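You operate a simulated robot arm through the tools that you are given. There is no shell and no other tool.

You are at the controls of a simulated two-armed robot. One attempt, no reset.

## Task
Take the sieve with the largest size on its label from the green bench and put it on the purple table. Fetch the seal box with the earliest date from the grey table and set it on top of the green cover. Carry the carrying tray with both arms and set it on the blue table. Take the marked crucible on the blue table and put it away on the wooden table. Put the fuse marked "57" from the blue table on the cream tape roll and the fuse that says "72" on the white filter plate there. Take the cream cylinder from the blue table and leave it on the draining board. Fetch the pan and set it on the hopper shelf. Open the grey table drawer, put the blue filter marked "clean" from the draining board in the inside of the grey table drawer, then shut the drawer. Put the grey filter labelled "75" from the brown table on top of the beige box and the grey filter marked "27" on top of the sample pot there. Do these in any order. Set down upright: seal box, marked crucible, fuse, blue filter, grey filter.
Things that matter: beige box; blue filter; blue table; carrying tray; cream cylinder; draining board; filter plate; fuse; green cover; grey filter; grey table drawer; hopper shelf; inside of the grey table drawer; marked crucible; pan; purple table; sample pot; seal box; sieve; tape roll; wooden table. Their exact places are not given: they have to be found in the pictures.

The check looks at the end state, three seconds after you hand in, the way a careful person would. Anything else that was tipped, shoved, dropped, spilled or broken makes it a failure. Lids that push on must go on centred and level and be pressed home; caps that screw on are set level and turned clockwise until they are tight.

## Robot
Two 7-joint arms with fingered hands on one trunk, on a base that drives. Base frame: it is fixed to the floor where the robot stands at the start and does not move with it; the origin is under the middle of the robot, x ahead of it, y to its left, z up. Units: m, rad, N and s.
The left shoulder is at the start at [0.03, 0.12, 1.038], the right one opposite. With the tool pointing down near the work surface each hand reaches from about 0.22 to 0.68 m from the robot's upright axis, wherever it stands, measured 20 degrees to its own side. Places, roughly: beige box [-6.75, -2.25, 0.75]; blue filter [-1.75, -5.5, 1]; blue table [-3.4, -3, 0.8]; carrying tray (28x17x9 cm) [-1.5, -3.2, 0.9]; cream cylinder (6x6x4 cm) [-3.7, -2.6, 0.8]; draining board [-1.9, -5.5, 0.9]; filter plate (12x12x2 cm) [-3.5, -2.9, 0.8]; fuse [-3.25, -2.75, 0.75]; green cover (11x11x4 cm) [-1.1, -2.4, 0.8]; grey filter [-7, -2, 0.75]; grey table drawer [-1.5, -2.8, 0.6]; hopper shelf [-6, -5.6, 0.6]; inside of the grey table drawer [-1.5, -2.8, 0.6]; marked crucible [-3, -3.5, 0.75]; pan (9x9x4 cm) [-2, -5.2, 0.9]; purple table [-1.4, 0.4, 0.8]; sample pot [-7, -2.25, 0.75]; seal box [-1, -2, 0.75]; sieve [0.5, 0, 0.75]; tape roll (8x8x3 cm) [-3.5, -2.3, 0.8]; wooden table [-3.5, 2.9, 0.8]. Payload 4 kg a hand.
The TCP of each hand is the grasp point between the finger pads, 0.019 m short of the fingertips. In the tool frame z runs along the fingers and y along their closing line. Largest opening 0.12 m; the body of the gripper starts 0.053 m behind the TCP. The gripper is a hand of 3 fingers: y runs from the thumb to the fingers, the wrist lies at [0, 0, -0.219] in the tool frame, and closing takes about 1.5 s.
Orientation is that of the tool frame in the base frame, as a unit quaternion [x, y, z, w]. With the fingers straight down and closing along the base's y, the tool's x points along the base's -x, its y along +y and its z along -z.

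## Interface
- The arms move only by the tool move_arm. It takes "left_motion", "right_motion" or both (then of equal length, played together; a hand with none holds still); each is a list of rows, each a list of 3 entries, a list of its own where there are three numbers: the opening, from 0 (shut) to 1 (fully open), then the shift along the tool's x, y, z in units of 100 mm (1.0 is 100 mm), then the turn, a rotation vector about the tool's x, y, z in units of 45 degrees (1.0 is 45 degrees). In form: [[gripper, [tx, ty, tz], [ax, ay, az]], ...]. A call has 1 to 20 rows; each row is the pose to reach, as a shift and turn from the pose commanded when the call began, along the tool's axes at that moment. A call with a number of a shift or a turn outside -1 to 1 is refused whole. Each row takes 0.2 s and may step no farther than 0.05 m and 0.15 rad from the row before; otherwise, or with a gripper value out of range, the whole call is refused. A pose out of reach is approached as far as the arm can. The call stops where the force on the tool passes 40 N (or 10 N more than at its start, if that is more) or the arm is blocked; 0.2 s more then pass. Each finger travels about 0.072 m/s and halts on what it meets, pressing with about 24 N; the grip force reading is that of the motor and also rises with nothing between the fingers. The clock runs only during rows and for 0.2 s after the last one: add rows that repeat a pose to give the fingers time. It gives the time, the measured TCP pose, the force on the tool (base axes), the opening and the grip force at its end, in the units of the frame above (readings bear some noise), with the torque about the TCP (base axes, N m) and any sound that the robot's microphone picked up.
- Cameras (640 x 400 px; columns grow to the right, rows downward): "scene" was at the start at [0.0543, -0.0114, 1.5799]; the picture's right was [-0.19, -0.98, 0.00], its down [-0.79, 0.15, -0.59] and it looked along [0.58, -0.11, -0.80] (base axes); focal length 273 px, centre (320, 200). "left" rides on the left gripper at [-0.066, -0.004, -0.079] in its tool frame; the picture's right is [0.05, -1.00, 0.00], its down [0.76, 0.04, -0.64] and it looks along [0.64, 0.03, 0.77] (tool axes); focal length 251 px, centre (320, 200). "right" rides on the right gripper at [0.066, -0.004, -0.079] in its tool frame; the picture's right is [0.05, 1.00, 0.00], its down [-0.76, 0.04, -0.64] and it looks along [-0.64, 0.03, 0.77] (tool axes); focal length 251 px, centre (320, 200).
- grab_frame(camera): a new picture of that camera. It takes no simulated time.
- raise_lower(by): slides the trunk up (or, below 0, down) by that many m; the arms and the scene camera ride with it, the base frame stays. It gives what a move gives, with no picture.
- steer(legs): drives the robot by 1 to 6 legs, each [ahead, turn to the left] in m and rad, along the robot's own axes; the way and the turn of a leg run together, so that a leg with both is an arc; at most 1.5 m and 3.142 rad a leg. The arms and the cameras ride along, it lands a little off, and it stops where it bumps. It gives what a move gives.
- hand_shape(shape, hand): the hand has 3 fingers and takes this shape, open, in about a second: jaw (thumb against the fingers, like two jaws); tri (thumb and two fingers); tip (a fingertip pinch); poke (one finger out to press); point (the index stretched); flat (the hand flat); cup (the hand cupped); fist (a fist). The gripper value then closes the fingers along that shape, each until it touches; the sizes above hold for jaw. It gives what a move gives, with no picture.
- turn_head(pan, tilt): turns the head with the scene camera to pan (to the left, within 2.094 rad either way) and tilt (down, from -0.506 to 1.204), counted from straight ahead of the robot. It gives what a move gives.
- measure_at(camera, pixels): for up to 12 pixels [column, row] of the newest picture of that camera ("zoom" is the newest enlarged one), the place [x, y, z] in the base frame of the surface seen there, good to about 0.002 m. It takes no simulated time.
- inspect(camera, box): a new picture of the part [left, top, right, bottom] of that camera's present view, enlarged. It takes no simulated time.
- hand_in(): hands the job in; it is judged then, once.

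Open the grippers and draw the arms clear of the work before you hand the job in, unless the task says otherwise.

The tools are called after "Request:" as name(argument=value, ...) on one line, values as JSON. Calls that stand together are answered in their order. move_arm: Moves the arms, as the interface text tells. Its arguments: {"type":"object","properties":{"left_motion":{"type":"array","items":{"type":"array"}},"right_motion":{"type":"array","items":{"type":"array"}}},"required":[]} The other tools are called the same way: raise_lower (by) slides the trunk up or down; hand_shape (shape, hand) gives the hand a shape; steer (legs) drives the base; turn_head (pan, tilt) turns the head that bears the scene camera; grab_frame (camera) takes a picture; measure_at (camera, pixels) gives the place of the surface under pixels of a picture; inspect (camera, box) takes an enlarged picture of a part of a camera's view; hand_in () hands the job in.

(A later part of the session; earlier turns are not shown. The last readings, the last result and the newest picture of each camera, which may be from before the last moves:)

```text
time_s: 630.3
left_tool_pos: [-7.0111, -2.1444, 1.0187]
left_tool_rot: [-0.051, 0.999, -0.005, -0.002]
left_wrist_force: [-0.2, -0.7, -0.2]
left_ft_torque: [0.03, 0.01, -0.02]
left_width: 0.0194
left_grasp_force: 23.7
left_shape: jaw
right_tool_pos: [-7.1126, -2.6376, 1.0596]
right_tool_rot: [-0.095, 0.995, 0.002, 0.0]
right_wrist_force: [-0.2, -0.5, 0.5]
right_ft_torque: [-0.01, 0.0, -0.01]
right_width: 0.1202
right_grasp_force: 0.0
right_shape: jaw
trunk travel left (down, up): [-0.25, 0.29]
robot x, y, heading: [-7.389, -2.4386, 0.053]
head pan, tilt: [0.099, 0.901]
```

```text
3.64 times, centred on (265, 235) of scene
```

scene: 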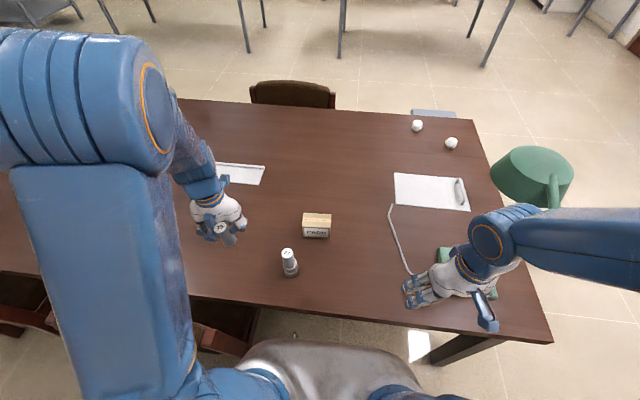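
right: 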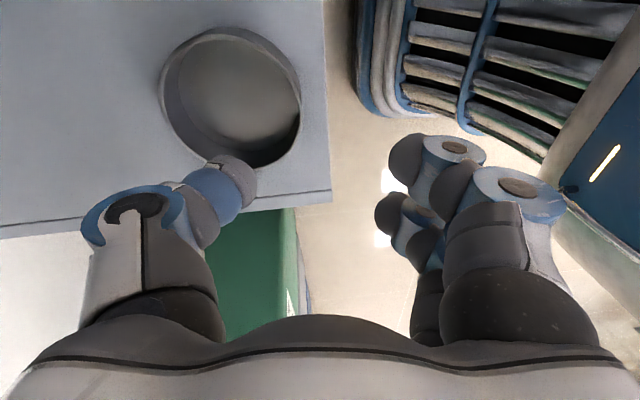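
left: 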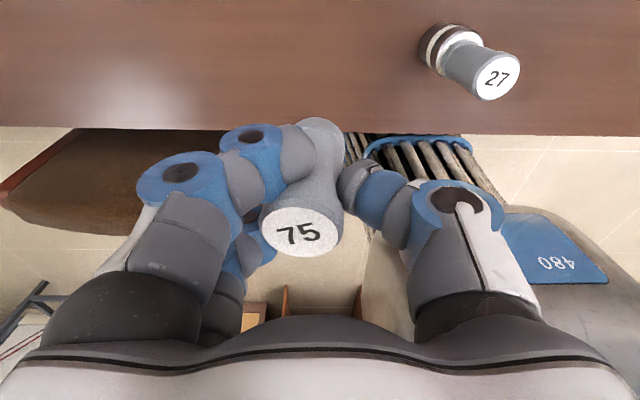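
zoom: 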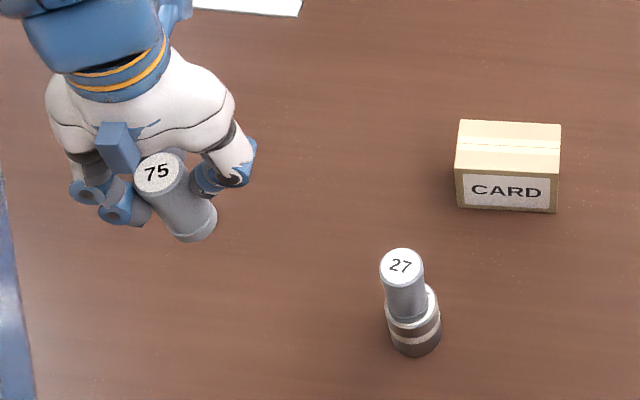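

It is level, offset (-9,+7) mm from the tool point. Box top centre is (-6.8295,-2.3376), z 0.83. I carry it there.

Request:
move_arm(left_motion=[[0, [-0.18, -0.24, 0], [0, 0, 0]], [0, [-0.37, -0.48, 0], [0, 0, 0]], [0, [-0.563, -0.729, 0], [0, 0, 0]]])

Request:
move_arm(left_motion=[[0, [-0.18, -0.24, 0], [0, 0, 0]], [0, [-0.37, -0.48, 0], [0, 0, 0]], [0, [-0.563, -0.729, 0], [0, 0, 0]]])

Request:
move_arm(left_motion=[[0, [-0.18, -0.24, 0], [0, 0, 0]], [0, [-0.37, -0.48, 0.2], [0, 0, 0]], [0, [-0.563, -0.729, 0.4], [0, 0, 0]], [0, [-0.563, -0.729, 0.6], [0, 0, 0]]])

Request:
grab_frame(camera="left")

Request:
inspect(camera="scene", box=[240, 160, 400, 280])

```text
time_s: 631.1
left_tool_pos: [-6.9482, -2.2111, 1.0196]
left_tool_rot: [-0.051, 0.999, -0.004, -0.001]
left_wrist_force: [-0.1, 0.1, -1.4]
left_ft_torque: [-0.02, 0.02, -0.02]
left_width: 0.0193
left_grasp_force: 24.1
left_shape: jaw
right_tool_pos: [-7.1119, -2.6401, 1.0598]
right_tool_rot: [-0.096, 0.995, 0.002, 0.001]
right_wrist_force: [0.3, -0.3, -0.5]
right_ft_torque: [0.01, -0.01, -0.02]
right_width: 0.1198
right_grasp_force: 0.1
right_shape: jaw
trunk travel left (down, up): [-0.25, 0.29]
robot x, y, heading: [-7.3854, -2.433, 0.049]
head pan, tilt: [0.099, 0.901]
```

```text
time_s: 631.9
left_tool_pos: [-6.8826, -2.2782, 1.0199]
left_tool_rot: [-0.052, 0.999, -0.004, -0.003]
left_wrist_force: [0.1, 0.4, -0.9]
left_ft_torque: [0.01, 0.0, 0.0]
left_width: 0.0192
left_grasp_force: 23.9
left_shape: jaw
right_tool_pos: [-7.1105, -2.6381, 1.059]
right_tool_rot: [-0.096, 0.995, 0.002, 0.001]
right_wrist_force: [-0.4, 0.0, 0.8]
right_ft_torque: [-0.01, 0.02, 0.01]
right_width: 0.1202
right_grasp_force: 0.0
right_shape: jaw
trunk travel left (down, up): [-0.25, 0.29]
robot x, y, heading: [-7.3856, -2.4333, 0.054]
head pan, tilt: [0.099, 0.901]
```

```text
time_s: 632.9
left_tool_pos: [-6.8212, -2.3437, 0.9616]
left_tool_rot: [-0.052, 0.999, -0.006, -0.002]
left_wrist_force: [0.0, -0.2, -0.5]
left_ft_torque: [-0.02, 0.01, -0.03]
left_width: 0.0195
left_grasp_force: 24.1
left_shape: jaw
right_tool_pos: [-7.1136, -2.6376, 1.0596]
right_tool_rot: [-0.095, 0.995, 0.002, 0.001]
right_wrist_force: [0.9, -0.3, 0.7]
right_ft_torque: [-0.05, 0.01, 0.0]
right_width: 0.1199
right_grasp_force: 0.1
right_shape: jaw
trunk travel left (down, up): [-0.25, 0.29]
robot x, y, heading: [-7.3875, -2.438, 0.057]
head pan, tilt: [0.099, 0.901]
```

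```text
taken
```

left: 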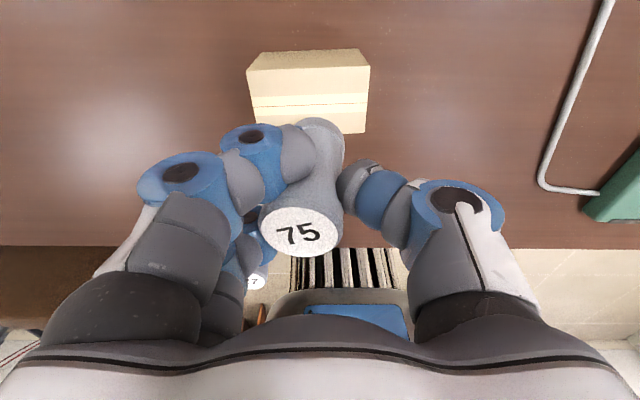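

```text
3.33 times, centred on (320, 220) of scene
```

zoom: 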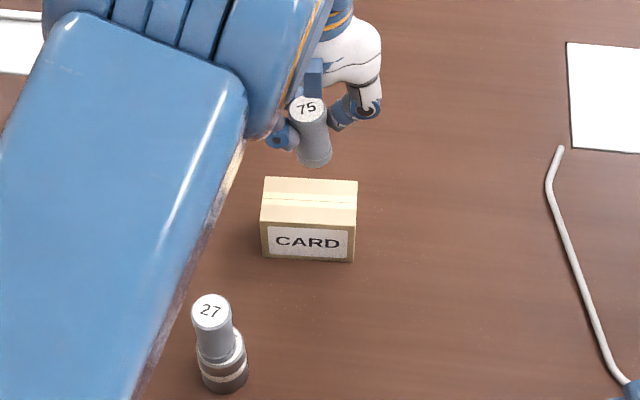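

Request:
measure_at(camera="left", pixels=[[300, 233], [275, 233], [325, 233], [300, 215], [300, 252], [255, 95], [365, 95], [270, 125], [360, 130]])

```text
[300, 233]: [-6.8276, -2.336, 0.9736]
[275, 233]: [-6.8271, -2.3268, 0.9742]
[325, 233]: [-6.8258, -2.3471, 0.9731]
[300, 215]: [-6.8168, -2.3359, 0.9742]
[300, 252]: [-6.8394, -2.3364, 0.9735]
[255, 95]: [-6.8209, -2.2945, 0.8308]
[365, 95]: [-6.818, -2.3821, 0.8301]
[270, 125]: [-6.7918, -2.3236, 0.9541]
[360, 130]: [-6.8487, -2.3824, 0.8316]
```

The filter is centred over the box. I lower 6.6 cm, then slowly to contact.

Request:
move_arm(left_motion=[[0, [0, 0, 0.2], [0, 0, 0]], [0, [0, 0, 0.4], [0, 0, 0]], [0, [0, 0, 0.55], [0, 0, 0]], [0, [0, 0, 0.66], [0, 0, 0]], [0, [0, 0, 0.66], [0, 0, 0]]])

Request:
move_arm(left_motion=[[0, [0, 0, 0.02], [0, 0, 0]], [0, [0, 0, 0.04], [0, 0, 0]], [0, [0, 0, 0.055], [0, 0, 0]], [0, [0, 0, 0.055], [0, 0, 0]]])

```text
time_s: 634.1
left_tool_pos: [-6.821, -2.3455, 0.8943]
left_tool_rot: [-0.052, 0.999, -0.006, -0.002]
left_wrist_force: [0.0, 0.0, -0.3]
left_ft_torque: [-0.02, 0.01, -0.01]
left_width: 0.0193
left_grasp_force: 24.1
left_shape: jaw
right_tool_pos: [-7.1117, -2.6388, 1.0605]
right_tool_rot: [-0.095, 0.995, 0.002, 0.0]
right_wrist_force: [0.1, -0.7, -0.4]
right_ft_torque: [0.0, 0.02, 0.01]
right_width: 0.12
right_grasp_force: 0.1
right_shape: jaw
trunk travel left (down, up): [-0.25, 0.29]
robot x, y, heading: [-7.3823, -2.438, 0.052]
head pan, tilt: [0.099, 0.901]
```

```text
time_s: 635.1
left_tool_pos: [-6.8215, -2.345, 0.8883]
left_tool_rot: [-0.051, 0.999, -0.005, -0.001]
left_wrist_force: [-0.2, 0.4, 2.0]
left_ft_torque: [-0.01, 0.04, 0.01]
left_width: 0.0192
left_grasp_force: 23.7
left_shape: jaw
right_tool_pos: [-7.1118, -2.6388, 1.0603]
right_tool_rot: [-0.096, 0.995, 0.001, 0.0]
right_wrist_force: [0.3, 0.1, -0.6]
right_ft_torque: [-0.02, 0.01, 0.03]
right_width: 0.12
right_grasp_force: 0.0
right_shape: jaw
trunk travel left (down, up): [-0.25, 0.29]
robot x, y, heading: [-7.3906, -2.4325, 0.05]
head pan, tilt: [0.099, 0.901]
```

It touches (2 N). I open slowly and lift.

Request:
move_arm(left_motion=[[0, [0, 0, 0.005], [0, 0, 0]], [0.2, [0, 0, 0.005], [0, 0, 0]], [0.25, [0, 0, 0.005], [0, 0, 0]], [0.32, [0, 0, 0.005], [0, 0, 0]], [0.42, [0, 0, 0.005], [0, 0, 0]], [0.5, [0, 0, 0.005], [0, 0, 0]], [0.5, [0, 0, 0.005], [0, 0, 0]]])

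Request:
grab_frame(camera="left")

```text
time_s: 636.7
left_tool_pos: [-6.8202, -2.3453, 0.8886]
left_tool_rot: [-0.052, 0.999, -0.005, -0.001]
left_wrist_force: [-0.4, -0.6, 0.2]
left_ft_torque: [-0.02, -0.04, -0.02]
left_width: 0.0596
left_grasp_force: 0.1
left_shape: jaw
right_tool_pos: [-7.1118, -2.6385, 1.0613]
right_tool_rot: [-0.096, 0.995, 0.002, 0.001]
right_wrist_force: [-0.7, 0.3, 0.0]
right_ft_torque: [-0.02, 0.02, 0.01]
right_width: 0.12
right_grasp_force: 0.1
right_shape: jaw
trunk travel left (down, up): [-0.25, 0.29]
robot x, y, heading: [-7.3889, -2.4356, 0.05]
head pan, tilt: [0.099, 0.901]
```

```text
taken
```

left: 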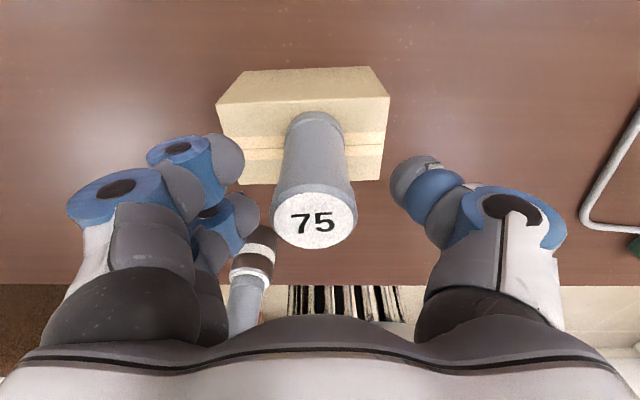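

"75" stands on the box. I lift straight up and retract.

Request:
move_arm(left_motion=[[0.5, [0, 0, -0.2], [0, 0, 0]], [0.5, [0, 0, -0.45], [0, 0, 0]], [0.5, [0, 0, -0.7], [0, 0, 0]], [0.5, [0, 0, -1.0], [0, 0, 0]]])

Request:
move_arm(left_motion=[[0.6, [0.2, 0.2, -0.3], [0, 0, 0]], [0.8, [0.5, 0.5, -0.6], [0, 0, 0]], [1, [0.8, 0.8, -0.6], [0, 0, 0]], [1, [1, 1, -0.6], [0, 0, 0]]])

Request:
move_arm(left_motion=[[1, [0.35, 0, 0], [0, 0, 0]], [1, [0.7, 0, 0], [0, 0, 0]], [1, [1, 0, 0], [0, 0, 0]]])

Request:
grab_frame(camera="scene")

Request:
inspect(camera="scene", box=[230, 170, 370, 290])

```text
time_s: 637.7
left_tool_pos: [-6.8217, -2.3442, 0.9889]
left_tool_rot: [-0.053, 0.999, -0.004, -0.003]
left_wrist_force: [0.4, -0.7, 0.7]
left_ft_torque: [-0.01, 0.0, 0.0]
left_width: 0.0597
left_grasp_force: 0.0
left_shape: jaw
right_tool_pos: [-7.1128, -2.6381, 1.0603]
right_tool_rot: [-0.096, 0.995, 0.002, 0.001]
right_wrist_force: [-0.4, -0.2, 0.2]
right_ft_torque: [-0.03, -0.01, -0.01]
right_width: 0.1201
right_grasp_force: 0.1
right_shape: jaw
trunk travel left (down, up): [-0.25, 0.29]
robot x, y, heading: [-7.387, -2.432, 0.051]
head pan, tilt: [0.099, 0.901]
```

```text
refused: row 2 steps farther than a row can; nothing moved
```

```text
time_s: 638.5
left_tool_pos: [-6.9208, -2.3545, 0.9888]
left_tool_rot: [-0.052, 0.999, -0.004, 0.0]
left_wrist_force: [-0.7, -0.7, 1.0]
left_ft_torque: [0.01, 0.01, -0.01]
left_width: 0.1201
left_grasp_force: 0.0
left_shape: jaw
right_tool_pos: [-7.1136, -2.6386, 1.0597]
right_tool_rot: [-0.096, 0.995, 0.002, 0.001]
right_wrist_force: [-0.5, -0.2, -1.3]
right_ft_torque: [0.01, -0.02, 0.0]
right_width: 0.1201
right_grasp_force: 0.0
right_shape: jaw
trunk travel left (down, up): [-0.25, 0.29]
robot x, y, heading: [-7.3867, -2.437, 0.054]
head pan, tilt: [0.099, 0.901]
```

```text
taken
```

scene: 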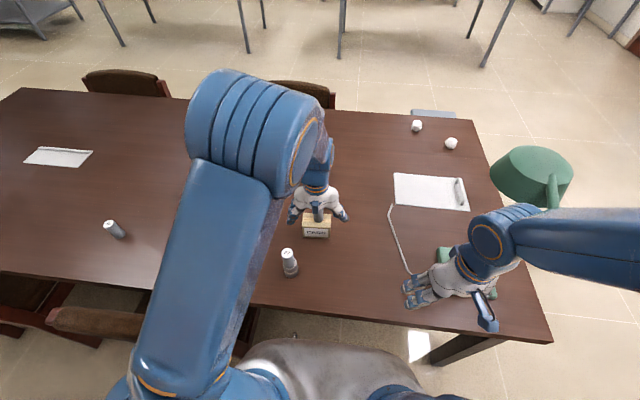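

```text
3.33 times, centred on (300, 230) of scene
```

zoom: 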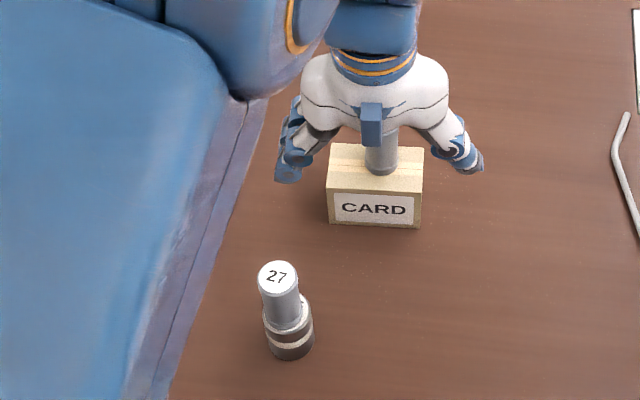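

The second call was refused, but the hand passed above everything. I raise it now and then retract further.

Request:
move_arm(left_motion=[[1, [0, 0, -0.3], [0, 0, 0]], [1, [0, 0, -0.6], [0, 0, 0]], [1, [0.3, 0, -0.6], [0, 0, 0]], [1, [0.6, 0.1, -0.6], [0, 0, 0]], [1, [0.9, 0.2, -0.6], [0, 0, 0]]])

Request:
move_arm(left_motion=[[1, [0.3, 0.1, 0], [0, 0, 0]], [1, [0.6, 0.2, 0], [0, 0, 0]]])

Request:
steer(legs=[[-0.35, 0]])

Request:
grab_frame(camera="scene")

```text
time_s: 639.7
left_tool_pos: [-7.0129, -2.3439, 1.0491]
left_tool_rot: [-0.052, 0.999, -0.006, -0.001]
left_wrist_force: [-0.4, -0.1, 0.0]
left_ft_torque: [-0.01, -0.01, 0.02]
left_width: 0.1198
left_grasp_force: 0.1
left_shape: jaw
right_tool_pos: [-7.1131, -2.6383, 1.0603]
right_tool_rot: [-0.096, 0.995, 0.002, 0.001]
right_wrist_force: [0.3, -0.5, 0.4]
right_ft_torque: [0.0, 0.01, 0.01]
right_width: 0.1201
right_grasp_force: 0.0
right_shape: jaw
trunk travel left (down, up): [-0.25, 0.29]
robot x, y, heading: [-7.3895, -2.4365, 0.053]
head pan, tilt: [0.099, 0.901]
```

```text
time_s: 640.3
left_tool_pos: [-7.0731, -2.3303, 1.047]
left_tool_rot: [-0.052, 0.999, -0.005, 0.0]
left_wrist_force: [-0.3, -0.2, -0.1]
left_ft_torque: [-0.02, -0.01, -0.03]
left_width: 0.1198
left_grasp_force: 0.1
left_shape: jaw
right_tool_pos: [-7.1132, -2.6387, 1.0604]
right_tool_rot: [-0.096, 0.995, 0.002, 0.0]
right_wrist_force: [-0.5, -0.3, -0.2]
right_ft_torque: [0.0, 0.02, -0.03]
right_width: 0.1198
right_grasp_force: 0.3
right_shape: jaw
trunk travel left (down, up): [-0.25, 0.29]
robot x, y, heading: [-7.3866, -2.4331, 0.054]
head pan, tilt: [0.099, 0.901]
```

```text
time_s: 642.6
left_tool_pos: [-7.425, -2.3487, 1.0474]
left_tool_rot: [-0.052, 0.999, -0.006, -0.002]
left_wrist_force: [-0.1, 0.2, -0.5]
left_ft_torque: [-0.01, -0.01, 0.0]
left_width: 0.12
left_grasp_force: 0.0
left_shape: jaw
right_tool_pos: [-7.4651, -2.657, 1.0603]
right_tool_rot: [-0.096, 0.995, 0.002, 0.002]
right_wrist_force: [-0.3, -0.6, 0.1]
right_ft_torque: [0.02, 0.0, 0.02]
right_width: 0.12
right_grasp_force: 0.0
right_shape: jaw
trunk travel left (down, up): [-0.25, 0.29]
robot x, y, heading: [-7.7379, -2.4538, 0.048]
head pan, tilt: [0.099, 0.901]
```

```text
taken
```

scene: 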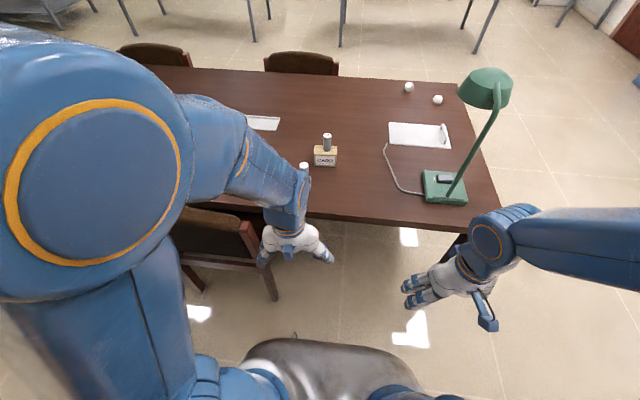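

All filters are placed. Next the fuses on the blue table's east side. I turn right to the south and drive around.

Request:
steer(legs=[[0, -0.7]])

Request:
steer(legs=[[0, -0.7]])

Request:
steer(legs=[[0, -0.22]])

Request:
steer(legs=[[1.4, 0]])

Request:
steer(legs=[[0, 0.7]])

Request:
steer(legs=[[0, 0.68]])

```text
time_s: 644.8
left_tool_pos: [-7.4295, -2.5658, 1.0476]
left_tool_rot: [0.283, 0.959, -0.003, -0.003]
left_wrist_force: [-0.8, 0.0, -0.2]
left_ft_torque: [0.01, 0.01, 0.0]
left_width: 0.1202
left_grasp_force: 0.1
left_shape: jaw
right_tool_pos: [-7.6556, -2.7807, 1.0602]
right_tool_rot: [0.238, 0.971, 0.003, 0.0]
right_wrist_force: [-0.2, 0.3, 0.3]
right_ft_torque: [0.05, -0.05, 0.01]
right_width: 0.12
right_grasp_force: 0.1
right_shape: jaw
trunk travel left (down, up): [-0.25, 0.29]
robot x, y, heading: [-7.7193, -2.4184, -0.631]
head pan, tilt: [0.099, 0.901]
stopped in leg 1: the robot was blocked; the commanded pose is now the measured one
```

```text
time_s: 647.1
left_tool_pos: [-7.5861, -2.7233, 1.047]
left_tool_rot: [0.586, 0.81, 0.0, -0.004]
left_wrist_force: [-1.0, 0.2, 0.3]
left_ft_torque: [0.04, -0.07, -0.04]
left_width: 0.1199
left_grasp_force: 0.1
left_shape: jaw
right_tool_pos: [-7.8952, -2.7498, 1.0577]
right_tool_rot: [0.551, 0.835, 0.003, 0.002]
right_wrist_force: [0.4, -0.1, -0.5]
right_ft_torque: [0.05, -0.04, 0.01]
right_width: 0.12
right_grasp_force: 0.0
right_shape: jaw
trunk travel left (down, up): [-0.25, 0.29]
robot x, y, heading: [-7.6881, -2.4191, -1.32]
head pan, tilt: [0.099, 0.901]
stopped in leg 1: the robot was blocked; the commanded pose is now the measured one
```

```text
time_s: 648.3
left_tool_pos: [-7.6542, -2.7378, 1.0496]
left_tool_rot: [0.672, 0.74, -0.003, -0.004]
left_wrist_force: [-0.1, 0.0, 0.3]
left_ft_torque: [-0.01, 0.01, -0.01]
left_width: 0.1198
left_grasp_force: 0.1
left_shape: jaw
right_tool_pos: [-7.9608, -2.6947, 1.0604]
right_tool_rot: [0.639, 0.769, 0.001, 0.002]
right_wrist_force: [0.1, -0.2, 0.4]
right_ft_torque: [0.02, -0.01, -0.02]
right_width: 0.1198
right_grasp_force: 0.2
right_shape: jaw
trunk travel left (down, up): [-0.25, 0.29]
robot x, y, heading: [-7.6791, -2.4187, -1.541]
head pan, tilt: [0.099, 0.901]
```

```text
time_s: 655.3
left_tool_pos: [-7.6074, -4.1382, 1.0479]
left_tool_rot: [0.673, 0.739, -0.003, -0.005]
left_wrist_force: [0.3, -0.1, 0.4]
left_ft_torque: [-0.02, 0.02, 0.0]
left_width: 0.12
left_grasp_force: 0.2
left_shape: jaw
right_tool_pos: [-7.9159, -4.0961, 1.0596]
right_tool_rot: [0.641, 0.768, 0.001, 0.001]
right_wrist_force: [0.1, -0.1, -1.0]
right_ft_torque: [0.03, -0.02, -0.01]
right_width: 0.1199
right_grasp_force: 0.1
right_shape: jaw
trunk travel left (down, up): [-0.25, 0.29]
robot x, y, heading: [-7.6334, -3.8178, -1.541]
head pan, tilt: [0.099, 0.901]
```

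```text
time_s: 657.5
left_tool_pos: [-7.4098, -4.0453, 1.0469]
left_tool_rot: [0.379, 0.925, -0.005, -0.004]
left_wrist_force: [0.9, 0.5, -0.4]
left_ft_torque: [0.0, 0.03, -0.03]
left_width: 0.1199
left_grasp_force: 0.0
left_shape: jaw
right_tool_pos: [-7.6732, -4.2087, 1.0607]
right_tool_rot: [0.337, 0.941, 0.001, -0.002]
right_wrist_force: [0.1, 1.1, -0.4]
right_ft_torque: [0.03, -0.03, 0.03]
right_width: 0.1198
right_grasp_force: 0.1
right_shape: jaw
trunk travel left (down, up): [-0.25, 0.29]
robot x, y, heading: [-7.6649, -3.8393, -0.846]
head pan, tilt: [0.099, 0.901]
stopped in leg 1: the robot was blocked; the commanded pose is now the measured one
```

```text
time_s: 659.7
left_tool_pos: [-7.3317, -3.8483, 1.0477]
left_tool_rot: [0.059, 0.998, -0.006, -0.003]
left_wrist_force: [0.3, 1.6, -0.8]
left_ft_torque: [-0.03, 0.01, -0.04]
left_width: 0.1199
left_grasp_force: 0.0
left_shape: jaw
right_tool_pos: [-7.4386, -4.1386, 1.0602]
right_tool_rot: [0.014, 1.0, 0.0, -0.002]
right_wrist_force: [-0.3, 0.7, 0.6]
right_ft_torque: [-0.05, 0.04, 0.0]
right_width: 0.1204
right_grasp_force: 0.1
right_shape: jaw
trunk travel left (down, up): [-0.25, 0.29]
robot x, y, heading: [-7.6682, -3.8739, -0.184]
head pan, tilt: [0.099, 0.901]
stopped in leg 1: the robot was blocked; the commanded pose is now the measured one
```

I drive east, correcting the heading on the way.

Request:
steer(legs=[[1.4, 0]])

Request:
steer(legs=[[1.4, 0]])

Request:
steer(legs=[[0, 0.16]])

Request:
steer(legs=[[1.4, 0]])

Request:
steer(legs=[[1.15, 0]])

```text
time_s: 666.8
left_tool_pos: [-5.9383, -4.1253, 1.0482]
left_tool_rot: [0.068, 0.998, -0.005, -0.001]
left_wrist_force: [0.6, -0.2, 0.1]
left_ft_torque: [-0.01, 0.02, 0.01]
left_width: 0.1199
left_grasp_force: 0.1
left_shape: jaw
right_tool_pos: [-6.0512, -4.414, 1.0595]
right_tool_rot: [0.022, 1.0, 0.002, -0.002]
right_wrist_force: [0.0, 0.1, 0.5]
right_ft_torque: [-0.01, 0.01, -0.01]
right_width: 0.1198
right_grasp_force: 0.0
right_shape: jaw
trunk travel left (down, up): [-0.25, 0.29]
robot x, y, heading: [-6.2694, -4.1406, -0.204]
head pan, tilt: [0.099, 0.901]
```

```text
time_s: 673.8
left_tool_pos: [-4.5743, -4.4123, 1.0481]
left_tool_rot: [0.073, 0.997, -0.005, -0.002]
left_wrist_force: [0.5, -0.1, -0.8]
left_ft_torque: [-0.01, 0.0, -0.01]
left_width: 0.12
left_grasp_force: 0.0
left_shape: jaw
right_tool_pos: [-4.6871, -4.6995, 1.0604]
right_tool_rot: [0.028, 1.0, 0.002, -0.001]
right_wrist_force: [-0.1, 0.1, 0.3]
right_ft_torque: [0.0, -0.02, -0.01]
right_width: 0.12
right_grasp_force: 0.1
right_shape: jaw
trunk travel left (down, up): [-0.25, 0.29]
robot x, y, heading: [-4.908, -4.4242, -0.21]
head pan, tilt: [0.099, 0.901]
```

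```text
time_s: 674.8
left_tool_pos: [-4.5802, -4.3596, 1.0485]
left_tool_rot: [-0.008, 1.0, -0.005, -0.001]
left_wrist_force: [0.1, -0.1, 0.5]
left_ft_torque: [0.01, 0.02, 0.0]
left_width: 0.12
left_grasp_force: 0.0
left_shape: jaw
right_tool_pos: [-4.6471, -4.6606, 1.06]
right_tool_rot: [-0.053, 0.999, 0.002, -0.001]
right_wrist_force: [0.2, -1.1, 0.0]
right_ft_torque: [0.0, -0.03, -0.01]
right_width: 0.1201
right_grasp_force: 0.1
right_shape: jaw
trunk travel left (down, up): [-0.25, 0.29]
robot x, y, heading: [-4.9085, -4.4337, -0.053]
head pan, tilt: [0.099, 0.901]
```

```text
time_s: 681.8
left_tool_pos: [-3.1805, -4.4251, 1.0472]
left_tool_rot: [-0.009, 1.0, -0.006, -0.002]
left_wrist_force: [0.0, 0.4, 0.4]
left_ft_torque: [-0.02, -0.01, 0.01]
left_width: 0.1202
left_grasp_force: 0.1
left_shape: jaw
right_tool_pos: [-3.2459, -4.7275, 1.0599]
right_tool_rot: [-0.055, 0.998, 0.002, -0.001]
right_wrist_force: [-0.7, -0.1, -0.4]
right_ft_torque: [0.01, 0.01, 0.02]
right_width: 0.12
right_grasp_force: 0.1
right_shape: jaw
trunk travel left (down, up): [-0.25, 0.29]
robot x, y, heading: [-3.5077, -4.5012, -0.046]
head pan, tilt: [0.099, 0.901]
```

```text
time_s: 687.6
left_tool_pos: [-2.0328, -4.4827, 1.048]
left_tool_rot: [-0.008, 1.0, -0.005, -0.003]
left_wrist_force: [0.2, -0.5, -0.5]
left_ft_torque: [0.02, 0.01, -0.01]
left_width: 0.12
left_grasp_force: 0.2
left_shape: jaw
right_tool_pos: [-2.0997, -4.7854, 1.06]
right_tool_rot: [-0.054, 0.999, 0.001, -0.001]
right_wrist_force: [0.3, 0.1, 0.0]
right_ft_torque: [-0.01, 0.03, -0.02]
right_width: 0.12
right_grasp_force: 0.1
right_shape: jaw
trunk travel left (down, up): [-0.25, 0.29]
robot x, y, heading: [-2.3583, -4.5576, -0.05]
head pan, tilt: [0.099, 0.901]
```

I turn left to the north and drive up the aisle.

Request:
steer(legs=[[0, 0.7]])

Request:
steer(legs=[[0, 0.7]])

Request:
steer(legs=[[0, 0.24]])

Request:
steer(legs=[[1.0, 0]])

Request:
steer(legs=[[0.8, 0]])

```text
time_s: 689.8
left_tool_pos: [-2.1516, -4.2977, 1.0478]
left_tool_rot: [-0.336, 0.942, -0.007, 0.0]
left_wrist_force: [-0.1, 0.2, -0.9]
left_ft_torque: [-0.02, -0.02, 0.02]
left_width: 0.1196
left_grasp_force: 0.0
left_shape: jaw
right_tool_pos: [-2.0186, -4.5765, 1.0596]
right_tool_rot: [-0.378, 0.926, 0.0, -0.003]
right_wrist_force: [-0.3, 0.7, 0.1]
right_ft_torque: [-0.03, -0.02, 0.03]
right_width: 0.1199
right_grasp_force: 0.1
right_shape: jaw
trunk travel left (down, up): [-0.25, 0.29]
robot x, y, heading: [-2.345, -4.5921, 0.619]
head pan, tilt: [0.099, 0.901]
stopped in leg 1: the robot was blocked; the commanded pose is now the measured one
```

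```text
time_s: 692.0
left_tool_pos: [-2.3725, -4.2391, 1.0469]
left_tool_rot: [-0.624, 0.781, -0.007, 0.003]
left_wrist_force: [-0.3, 0.9, -0.3]
left_ft_torque: [-0.02, -0.01, -0.01]
left_width: 0.12
left_grasp_force: 0.2
left_shape: jaw
right_tool_pos: [-2.0965, -4.3731, 1.0585]
right_tool_rot: [-0.659, 0.752, -0.002, -0.002]
right_wrist_force: [0.1, -0.6, -0.4]
right_ft_torque: [-0.01, -0.02, -0.01]
right_width: 0.1198
right_grasp_force: 0.1
right_shape: jaw
trunk travel left (down, up): [-0.25, 0.29]
robot x, y, heading: [-2.3074, -4.5986, 1.292]
head pan, tilt: [0.099, 0.901]
stopped in leg 1: the robot was blocked; the commanded pose is now the measured one
```

```text
time_s: 693.3
left_tool_pos: [-2.4525, -4.266, 1.0492]
left_tool_rot: [0.713, -0.701, 0.003, -0.001]
left_wrist_force: [0.3, 0.0, -1.0]
left_ft_torque: [-0.02, 0.0, 0.01]
left_width: 0.1201
left_grasp_force: 0.1
left_shape: jaw
right_tool_pos: [-2.1521, -4.3335, 1.0598]
right_tool_rot: [0.743, -0.669, 0.0, 0.001]
right_wrist_force: [-0.7, 0.3, 0.1]
right_ft_torque: [-0.02, 0.03, -0.02]
right_width: 0.1198
right_grasp_force: 0.1
right_shape: jaw
trunk travel left (down, up): [-0.25, 0.29]
robot x, y, heading: [-2.2963, -4.5915, 1.525]
head pan, tilt: [0.099, 0.901]
```

```text
time_s: 698.4
left_tool_pos: [-2.4017, -3.2777, 1.049]
left_tool_rot: [0.709, -0.705, 0.006, -0.002]
left_wrist_force: [0.4, -0.2, 0.8]
left_ft_torque: [0.0, 0.0, 0.01]
left_width: 0.12
left_grasp_force: 0.2
left_shape: jaw
right_tool_pos: [-2.1015, -3.3476, 1.0599]
right_tool_rot: [0.74, -0.672, 0.0, 0.002]
right_wrist_force: [-0.2, -0.3, -0.4]
right_ft_torque: [-0.03, 0.0, -0.03]
right_width: 0.1201
right_grasp_force: 0.0
right_shape: jaw
trunk travel left (down, up): [-0.25, 0.29]
robot x, y, heading: [-2.252, -3.6144, 1.515]
head pan, tilt: [0.099, 0.901]
```

```text
time_s: 702.7
left_tool_pos: [-2.3614, -2.4809, 1.0481]
left_tool_rot: [0.71, -0.704, 0.006, -0.001]
left_wrist_force: [0.1, -0.6, -0.5]
left_ft_torque: [0.0, -0.01, 0.0]
left_width: 0.1203
left_grasp_force: 0.1
left_shape: jaw
right_tool_pos: [-2.0584, -2.551, 1.0601]
right_tool_rot: [0.741, -0.672, 0.0, 0.003]
right_wrist_force: [-0.4, 0.9, 0.1]
right_ft_torque: [-0.01, 0.0, 0.02]
right_width: 0.12
right_grasp_force: 0.0
right_shape: jaw
trunk travel left (down, up): [-0.25, 0.29]
robot x, y, heading: [-2.209, -2.8174, 1.524]
head pan, tilt: [0.099, 0.901]
```

I drive 0.1 m more and turn left to face the blue table from the east.

Request:
steer(legs=[[0.1, 0]])

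Request:
steer(legs=[[0, 0.7]])

Request:
steer(legs=[[0, 0.7]])

Request:
steer(legs=[[0, 0.22]])

Request:
turn_head(pan=0, tilt=0.6)

Request:
grab_frame(camera="scene")

```text
time_s: 703.8
left_tool_pos: [-2.3559, -2.381, 1.0479]
left_tool_rot: [0.709, -0.705, 0.005, -0.002]
left_wrist_force: [-0.1, -0.2, -0.7]
left_ft_torque: [-0.04, -0.03, 0.0]
left_width: 0.12
left_grasp_force: 0.0
left_shape: jaw
right_tool_pos: [-2.0532, -2.45, 1.0585]
right_tool_rot: [0.741, -0.672, 0.001, 0.004]
right_wrist_force: [-0.2, 1.2, -0.7]
right_ft_torque: [0.01, 0.0, -0.01]
right_width: 0.12
right_grasp_force: 0.1
right_shape: jaw
trunk travel left (down, up): [-0.25, 0.29]
robot x, y, heading: [-2.1994, -2.7115, 1.522]
head pan, tilt: [0.099, 0.901]
```

```text
time_s: 706.1
left_tool_pos: [-2.5334, -2.5539, 1.0463]
left_tool_rot: [0.903, -0.429, 0.006, -0.004]
left_wrist_force: [-0.7, 0.1, -0.4]
left_ft_torque: [0.0, -0.03, -0.01]
left_width: 0.1201
left_grasp_force: 0.0
left_shape: jaw
right_tool_pos: [-2.2536, -2.4187, 1.0585]
right_tool_rot: [0.922, -0.388, 0.002, 0.002]
right_wrist_force: [-0.4, 0.4, 0.8]
right_ft_torque: [-0.02, -0.09, 0.03]
right_width: 0.1202
right_grasp_force: 0.3
right_shape: jaw
trunk travel left (down, up): [-0.25, 0.29]
robot x, y, heading: [-2.1685, -2.6962, 2.21]
head pan, tilt: [0.099, 0.901]
stopped in leg 1: the robot was blocked; the commanded pose is now the measured one
```

```text
time_s: 708.6
left_tool_pos: [-2.5443, -2.8178, 1.0469]
left_tool_rot: [0.995, -0.095, 0.003, -0.005]
left_wrist_force: [0.8, -0.4, 0.5]
left_ft_torque: [0.03, 0.0, 0.0]
left_width: 0.1199
left_grasp_force: 0.1
left_shape: jaw
right_tool_pos: [-2.4154, -2.5379, 1.06]
right_tool_rot: [0.999, -0.049, 0.002, 0.0]
right_wrist_force: [0.1, -0.9, 0.0]
right_ft_torque: [0.02, -0.03, -0.02]
right_width: 0.1199
right_grasp_force: 0.2
right_shape: jaw
trunk travel left (down, up): [-0.25, 0.29]
robot x, y, heading: [-2.1666, -2.655, 2.911]
head pan, tilt: [0.099, 0.901]
stopped in leg 1: the robot was blocked; the commanded pose is now the measured one
```

```text
time_s: 709.8
left_tool_pos: [-2.4989, -2.8949, 1.0479]
left_tool_rot: [1.0, 0.014, 0.002, -0.005]
left_wrist_force: [0.7, -0.3, 0.1]
left_ft_torque: [-0.04, 0.01, 0.0]
left_width: 0.1201
left_grasp_force: 0.1
left_shape: jaw
right_tool_pos: [-2.4367, -2.5921, 1.0609]
right_tool_rot: [0.998, 0.061, 0.001, 0.001]
right_wrist_force: [0.4, -1.0, 0.2]
right_ft_torque: [0.02, 0.01, -0.01]
right_width: 0.1201
right_grasp_force: 0.0
right_shape: jaw
trunk travel left (down, up): [-0.25, 0.29]
robot x, y, heading: [-2.1686, -2.6442, 3.129]
head pan, tilt: [0.099, 0.901]
```

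```text
time_s: 710.6
left_tool_pos: [-2.5007, -2.8949, 1.0486]
left_tool_rot: [1.0, 0.015, 0.002, -0.005]
left_wrist_force: [-0.2, -0.4, -0.2]
left_ft_torque: [-0.01, 0.0, 0.01]
left_width: 0.1199
left_grasp_force: 0.1
left_shape: jaw
right_tool_pos: [-2.4387, -2.5911, 1.0594]
right_tool_rot: [0.998, 0.061, 0.001, 0.002]
right_wrist_force: [0.1, 0.4, -0.6]
right_ft_torque: [-0.01, 0.0, 0.0]
right_width: 0.1202
right_grasp_force: 0.1
right_shape: jaw
trunk travel left (down, up): [-0.25, 0.29]
robot x, y, heading: [-2.1665, -2.6472, 3.127]
head pan, tilt: [0.0, 0.6]
```

```text
taken
```

scene: 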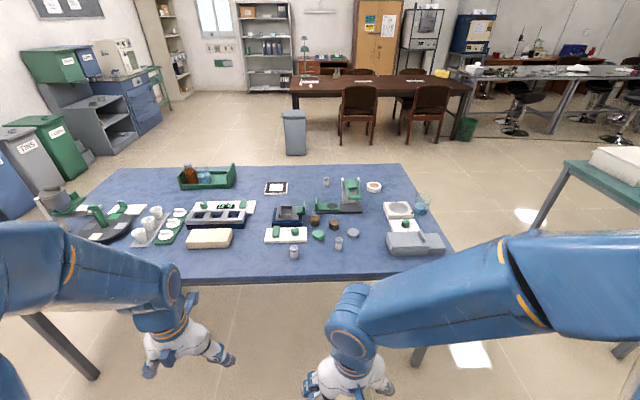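

I see the table from the east: small vials at (293,252) and (338,243). I zoom to verify the numbers.

Request:
inspect(camera="scene", box=[250, 190, 410, 270])

Request:
inspect(camera="scene", box=[120, 190, 260, 260])

```text
4.00 times, centred on (330, 230) of scene
```

zoom: 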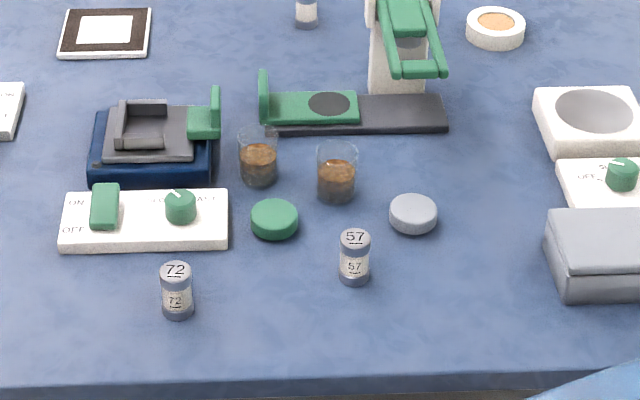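

```text
4.57 times, centred on (190, 225) of scene
```

zoom: 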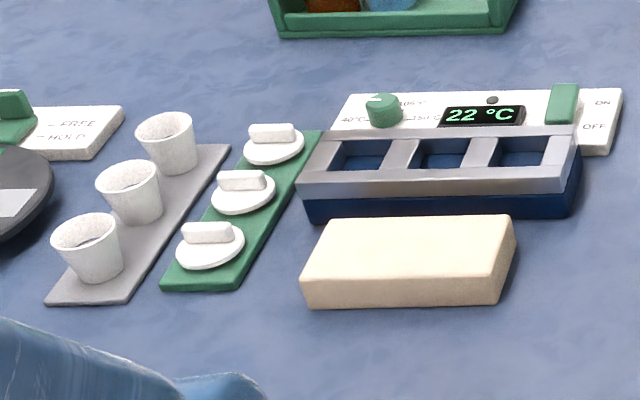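

Numbers confirmed: "72" left, "57" right. I drive 0.35 m closer.

Request:
steer(legs=[[0.35, 0]])

Request:
turn_head(pan=0, tilt=0.85)

Request:
grab_frame(camera="scene")

Request:
measure_at(camera="scene", pixels=[[293, 252], [338, 243]])

```text
time_s: 712.9
left_tool_pos: [-2.8521, -2.8915, 1.0465]
left_tool_rot: [1.0, 0.016, 0.004, -0.004]
left_wrist_force: [0.2, 0.7, -0.5]
left_ft_torque: [-0.01, -0.01, -0.01]
left_width: 0.1203
left_grasp_force: 0.1
left_shape: jaw
right_tool_pos: [-2.7914, -2.5882, 1.0597]
right_tool_rot: [0.998, 0.061, 0.003, 0.002]
right_wrist_force: [-0.2, 1.1, 0.2]
right_ft_torque: [-0.01, -0.01, 0.0]
right_width: 0.12
right_grasp_force: 0.1
right_shape: jaw
trunk travel left (down, up): [-0.25, 0.29]
robot x, y, heading: [-2.5194, -2.642, 3.13]
head pan, tilt: [0.0, 0.6]
```

```text
time_s: 713.6
left_tool_pos: [-2.8518, -2.891, 1.0481]
left_tool_rot: [1.0, 0.017, 0.003, -0.005]
left_wrist_force: [0.4, -1.1, 0.8]
left_ft_torque: [-0.01, -0.01, 0.0]
left_width: 0.1199
left_grasp_force: 0.1
left_shape: jaw
right_tool_pos: [-2.7883, -2.5891, 1.0593]
right_tool_rot: [0.998, 0.062, 0.002, 0.001]
right_wrist_force: [-0.1, 0.3, 0.4]
right_ft_torque: [-0.01, 0.01, 0.01]
right_width: 0.1202
right_grasp_force: 0.1
right_shape: jaw
trunk travel left (down, up): [-0.25, 0.29]
robot x, y, heading: [-2.5204, -2.6406, 3.132]
head pan, tilt: [0.0, 0.85]
```

```text
taken
```

scene: 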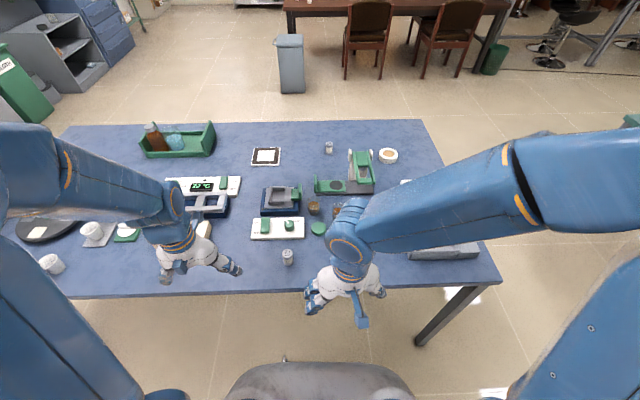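

```text
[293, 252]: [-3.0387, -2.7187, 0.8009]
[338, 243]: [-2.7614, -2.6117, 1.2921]
```

I move the right hand aside to the right while the left hand heads for "57".

Request:
move_arm(right_motion=[[1, [0.1, -0.3, 0], [0, 0, 0]], [1, [0.2, -0.6, 0], [0, 0, 0]], [1, [0.2, -0.9, 0], [0, 0, 0]], [1, [0.2, -1.0, 0], [0, 0, 0]]], left_motion=[[0.9, [-0.1, -0.2, 0], [0, 0, 0]], [0.8, [-0.2, -0.4, 0], [0, 0, 0]], [0.7, [-0.3, -0.6, 0], [0, 0, 0]], [0.6, [-0.43, -0.84, 0], [0, 0, 0]]])

Request:
move_arm(right_motion=[[1, [0, -0.3, 0], [0, 0, 0]], [1, [0, -0.6, 0], [0, 0, 0]], [1, [0, -0.9, 0], [0, 0, 0]], [1, [0, -1.0, 0], [0, 0, 0]]], left_motion=[[0.5, [-0.1, -0.2, 0], [0, 0, 0]], [0.5, [-0.2, -0.4, 0], [0, 0, 0]], [0.5, [-0.3, -0.6, 0], [0, 0, 0]], [0.5, [-0.43, -0.84, 0], [0, 0, 0]]])

Request:
move_arm(left_motion=[[0.5, [-0.1, -0.2, 0], [0, 0, 0]], [0.5, [-0.2, -0.4, 0], [0, 0, 0]], [0.5, [-0.3, -0.6, 0], [0, 0, 0]], [0.5, [-0.43, -0.84, 0], [0, 0, 0]]])

Request:
grab_frame(camera="left")

```text
time_s: 714.6
left_tool_pos: [-2.8984, -2.8079, 1.0482]
left_tool_rot: [1.0, 0.016, 0.004, -0.004]
left_wrist_force: [-0.5, -0.5, -0.4]
left_ft_torque: [0.02, -0.01, 0.01]
left_width: 0.0727
left_grasp_force: 0.2
left_shape: jaw
right_tool_pos: [-2.7822, -2.4856, 1.0585]
right_tool_rot: [0.998, 0.062, 0.002, 0.001]
right_wrist_force: [-0.2, -0.4, 0.0]
right_ft_torque: [-0.01, 0.0, -0.03]
right_width: 0.12
right_grasp_force: 0.0
right_shape: jaw
trunk travel left (down, up): [-0.25, 0.29]
robot x, y, heading: [-2.5224, -2.6368, 3.132]
head pan, tilt: [0.0, 0.85]
```

```text
time_s: 715.6
left_tool_pos: [-2.9436, -2.7268, 1.0489]
left_tool_rot: [1.0, 0.017, 0.004, -0.004]
left_wrist_force: [-0.2, -0.1, -0.3]
left_ft_torque: [0.0, -0.02, 0.02]
left_width: 0.0604
left_grasp_force: 0.1
left_shape: jaw
right_tool_pos: [-2.7944, -2.3862, 1.0578]
right_tool_rot: [0.998, 0.062, 0.002, 0.001]
right_wrist_force: [-0.3, -0.6, -0.7]
right_ft_torque: [0.02, -0.01, 0.01]
right_width: 0.1198
right_grasp_force: 0.0
right_shape: jaw
trunk travel left (down, up): [-0.25, 0.29]
robot x, y, heading: [-2.5106, -2.6405, 3.13]
head pan, tilt: [0.0, 0.85]
```

```text
time_s: 716.6
left_tool_pos: [-2.9899, -2.6429, 1.0505]
left_tool_rot: [1.0, 0.017, 0.003, -0.005]
left_wrist_force: [-0.6, 0.3, -0.4]
left_ft_torque: [-0.03, 0.0, 0.01]
left_width: 0.0607
left_grasp_force: 0.1
left_shape: jaw
right_tool_pos: [-2.7961, -2.3865, 1.062]
right_tool_rot: [0.998, 0.062, 0.003, 0.002]
right_wrist_force: [-0.3, 0.1, 0.5]
right_ft_torque: [-0.01, 0.0, 0.03]
right_width: 0.1197
right_grasp_force: 0.1
right_shape: jaw
trunk travel left (down, up): [-0.25, 0.29]
robot x, y, heading: [-2.5212, -2.6397, 3.132]
head pan, tilt: [0.0, 0.85]
```

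```text
taken
```

left: 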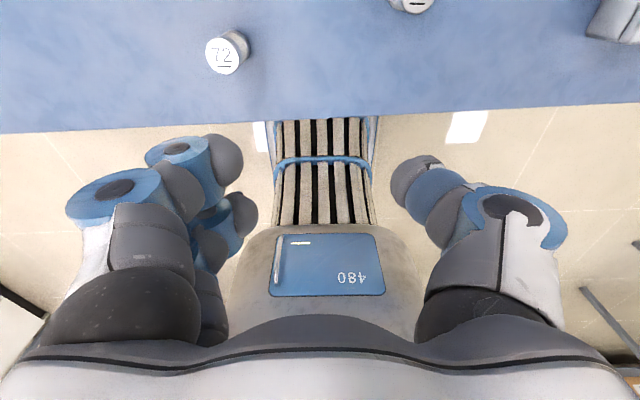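

Request:
move_arm(left_motion=[[0.5, [-0.15, -0.2, 0.15], [0, 0, 0]], [0.5, [-0.3, -0.4, 0.3], [0, 0, 0]], [0.5, [-0.44, -0.6, 0.45], [0, 0, 0]], [0.5, [-0.44, -0.84, 0.6], [0, 0, 0]]])

Request:
grab_frame(camera="left")

```text
time_s: 717.6
left_tool_pos: [-3.0353, -2.5601, 0.9897]
left_tool_rot: [1.0, 0.015, 0.003, -0.005]
left_wrist_force: [-0.5, -1.1, -0.3]
left_ft_torque: [0.0, -0.05, 0.04]
left_width: 0.0603
left_grasp_force: 0.1
left_shape: jaw
right_tool_pos: [-2.7945, -2.3861, 1.0601]
right_tool_rot: [0.998, 0.062, 0.002, 0.002]
right_wrist_force: [-0.5, 0.7, 0.2]
right_ft_torque: [0.02, 0.0, 0.03]
right_width: 0.1201
right_grasp_force: 0.1
right_shape: jaw
trunk travel left (down, up): [-0.25, 0.29]
robot x, y, heading: [-2.516, -2.6369, 3.132]
head pan, tilt: [0.0, 0.85]
```

```text
taken
```

left: 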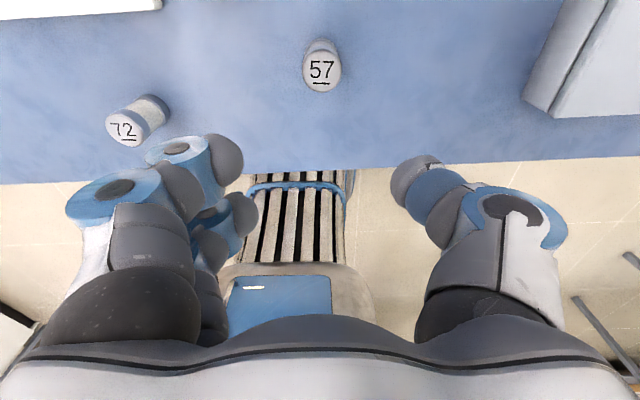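

Request:
measure_at(camera="left", pixels=[[321, 72], [306, 70], [338, 70], [321, 58], [321, 86], [322, 43], [125, 128], [110, 128], [140, 128], [125, 115], [128, 142]])

```text
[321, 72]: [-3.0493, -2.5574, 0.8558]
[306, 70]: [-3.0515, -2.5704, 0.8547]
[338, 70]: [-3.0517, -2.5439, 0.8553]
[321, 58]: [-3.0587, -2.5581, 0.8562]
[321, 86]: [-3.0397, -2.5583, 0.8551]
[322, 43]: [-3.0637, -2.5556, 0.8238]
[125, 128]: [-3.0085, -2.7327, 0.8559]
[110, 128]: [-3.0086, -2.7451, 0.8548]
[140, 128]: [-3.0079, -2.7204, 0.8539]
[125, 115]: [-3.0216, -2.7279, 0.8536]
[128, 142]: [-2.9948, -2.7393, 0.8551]
```

Fuse 57's top centre is (-3.0495,-2.557), z 0.8555; 72's is (-3.0085,-2.733). I descend on 57 and grip.

Request:
move_arm(left_motion=[[0.5, [-0.08, -0.02, 0.25], [0, 0, 0]], [0.5, [-0.146, -0.034, 0.5], [0, 0, 0]], [0.5, [-0.146, -0.034, 0.75], [0, 0, 0]], [0.5, [-0.146, -0.034, 1.0], [0, 0, 0]]])

Request:
move_arm(left_motion=[[0.5, [0, 0, 0.25], [0, 0, 0]], [0.5, [0, 0, 0.5], [0, 0, 0]], [0.5, [0, 0, 0.5], [0, 0, 0]]])

Request:
grab_frame(camera="left")

```text
time_s: 718.6
left_tool_pos: [-3.0494, -2.5574, 0.8892]
left_tool_rot: [1.0, 0.016, 0.002, -0.004]
left_wrist_force: [0.0, -0.2, 0.3]
left_ft_torque: [-0.01, 0.0, 0.01]
left_width: 0.0608
left_grasp_force: 0.2
left_shape: jaw
right_tool_pos: [-2.7956, -2.3879, 1.0593]
right_tool_rot: [0.998, 0.062, 0.002, 0.001]
right_wrist_force: [0.9, -0.7, -0.9]
right_ft_torque: [-0.03, 0.01, 0.03]
right_width: 0.12
right_grasp_force: 0.0
right_shape: jaw
trunk travel left (down, up): [-0.25, 0.29]
robot x, y, heading: [-2.5171, -2.6396, 3.131]
head pan, tilt: [0.0, 0.85]
```

```text
time_s: 719.4
left_tool_pos: [-3.0495, -2.5567, 0.8394]
left_tool_rot: [1.0, 0.016, 0.003, -0.005]
left_wrist_force: [0.5, -0.2, 0.6]
left_ft_torque: [0.0, 0.0, -0.01]
left_width: 0.0604
left_grasp_force: 0.1
left_shape: jaw
right_tool_pos: [-2.7949, -2.3868, 1.0592]
right_tool_rot: [0.998, 0.061, 0.002, 0.002]
right_wrist_force: [-0.1, 0.5, 0.2]
right_ft_torque: [0.0, 0.03, 0.02]
right_width: 0.12
right_grasp_force: 0.1
right_shape: jaw
trunk travel left (down, up): [-0.25, 0.29]
robot x, y, heading: [-2.5195, -2.6408, 3.133]
head pan, tilt: [0.0, 0.85]
```

```text
taken
```

left: 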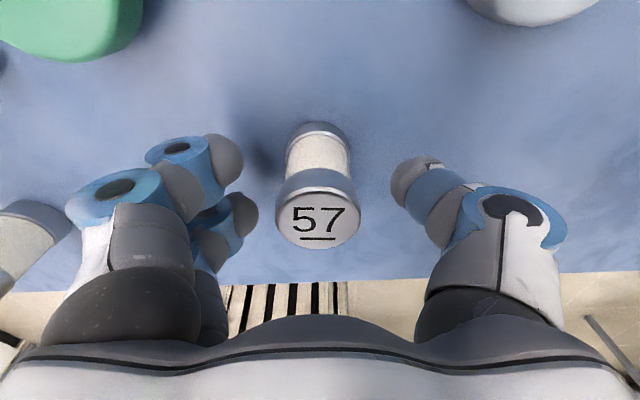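

Well centred. I close and lift.

Request:
move_arm(left_motion=[[0.35, [0, 0, 0], [0, 0, 0]], [0.2, [0, 0, 0], [0, 0, 0]], [0.1, [0, 0, 0], [0, 0, 0]], [0, [0, 0, 0], [0, 0, 0]], [0, [0, 0, 0], [0, 0, 0]], [0, [0, 0, 0], [0, 0, 0]]])

Request:
move_arm(left_motion=[[0, [0, 0, -0.1], [0, 0, 0]], [0, [0, 0, -0.4], [0, 0, 0]], [0, [0, 0, -0.7], [0, 0, 0]], [0, [0, 0, -1.0], [0, 0, 0]]])

Request:
grab_frame(camera="left")

Request:
measure_at(camera="left", pixels=[[318, 220], [295, 220], [342, 220], [318, 203], [318, 238]])

```text
time_s: 720.8
left_tool_pos: [-3.0492, -2.557, 0.8386]
left_tool_rot: [1.0, 0.016, 0.003, -0.004]
left_wrist_force: [0.3, 0.6, -0.1]
left_ft_torque: [0.01, 0.01, 0.04]
left_width: 0.0198
left_grasp_force: 23.4
left_shape: jaw
right_tool_pos: [-2.795, -2.388, 1.0598]
right_tool_rot: [0.998, 0.062, 0.002, 0.001]
right_wrist_force: [-0.7, 0.6, 0.2]
right_ft_torque: [0.0, -0.01, 0.01]
right_width: 0.1194
right_grasp_force: 0.0
right_shape: jaw
trunk travel left (down, up): [-0.25, 0.29]
robot x, y, heading: [-2.5183, -2.6399, 3.133]
head pan, tilt: [0.0, 0.85]
```

```text
time_s: 721.8
left_tool_pos: [-3.0493, -2.557, 0.941]
left_tool_rot: [1.0, 0.016, 0.003, -0.005]
left_wrist_force: [0.7, 0.6, -1.6]
left_ft_torque: [0.05, 0.0, 0.0]
left_width: 0.02
left_grasp_force: 24.3
left_shape: jaw
right_tool_pos: [-2.794, -2.3873, 1.0603]
right_tool_rot: [0.998, 0.062, 0.002, 0.001]
right_wrist_force: [0.4, -0.2, -0.1]
right_ft_torque: [0.02, -0.01, 0.01]
right_width: 0.12
right_grasp_force: 0.2
right_shape: jaw
trunk travel left (down, up): [-0.25, 0.29]
robot x, y, heading: [-2.5191, -2.6389, 3.13]
head pan, tilt: [0.0, 0.85]
```

```text
taken
```

left: 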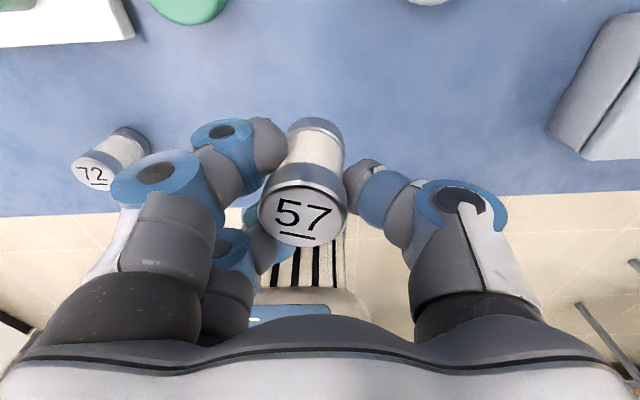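

```text
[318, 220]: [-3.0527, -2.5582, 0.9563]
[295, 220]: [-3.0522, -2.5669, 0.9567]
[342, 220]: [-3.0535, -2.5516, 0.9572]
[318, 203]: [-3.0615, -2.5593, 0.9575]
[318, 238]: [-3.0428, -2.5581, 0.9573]
```

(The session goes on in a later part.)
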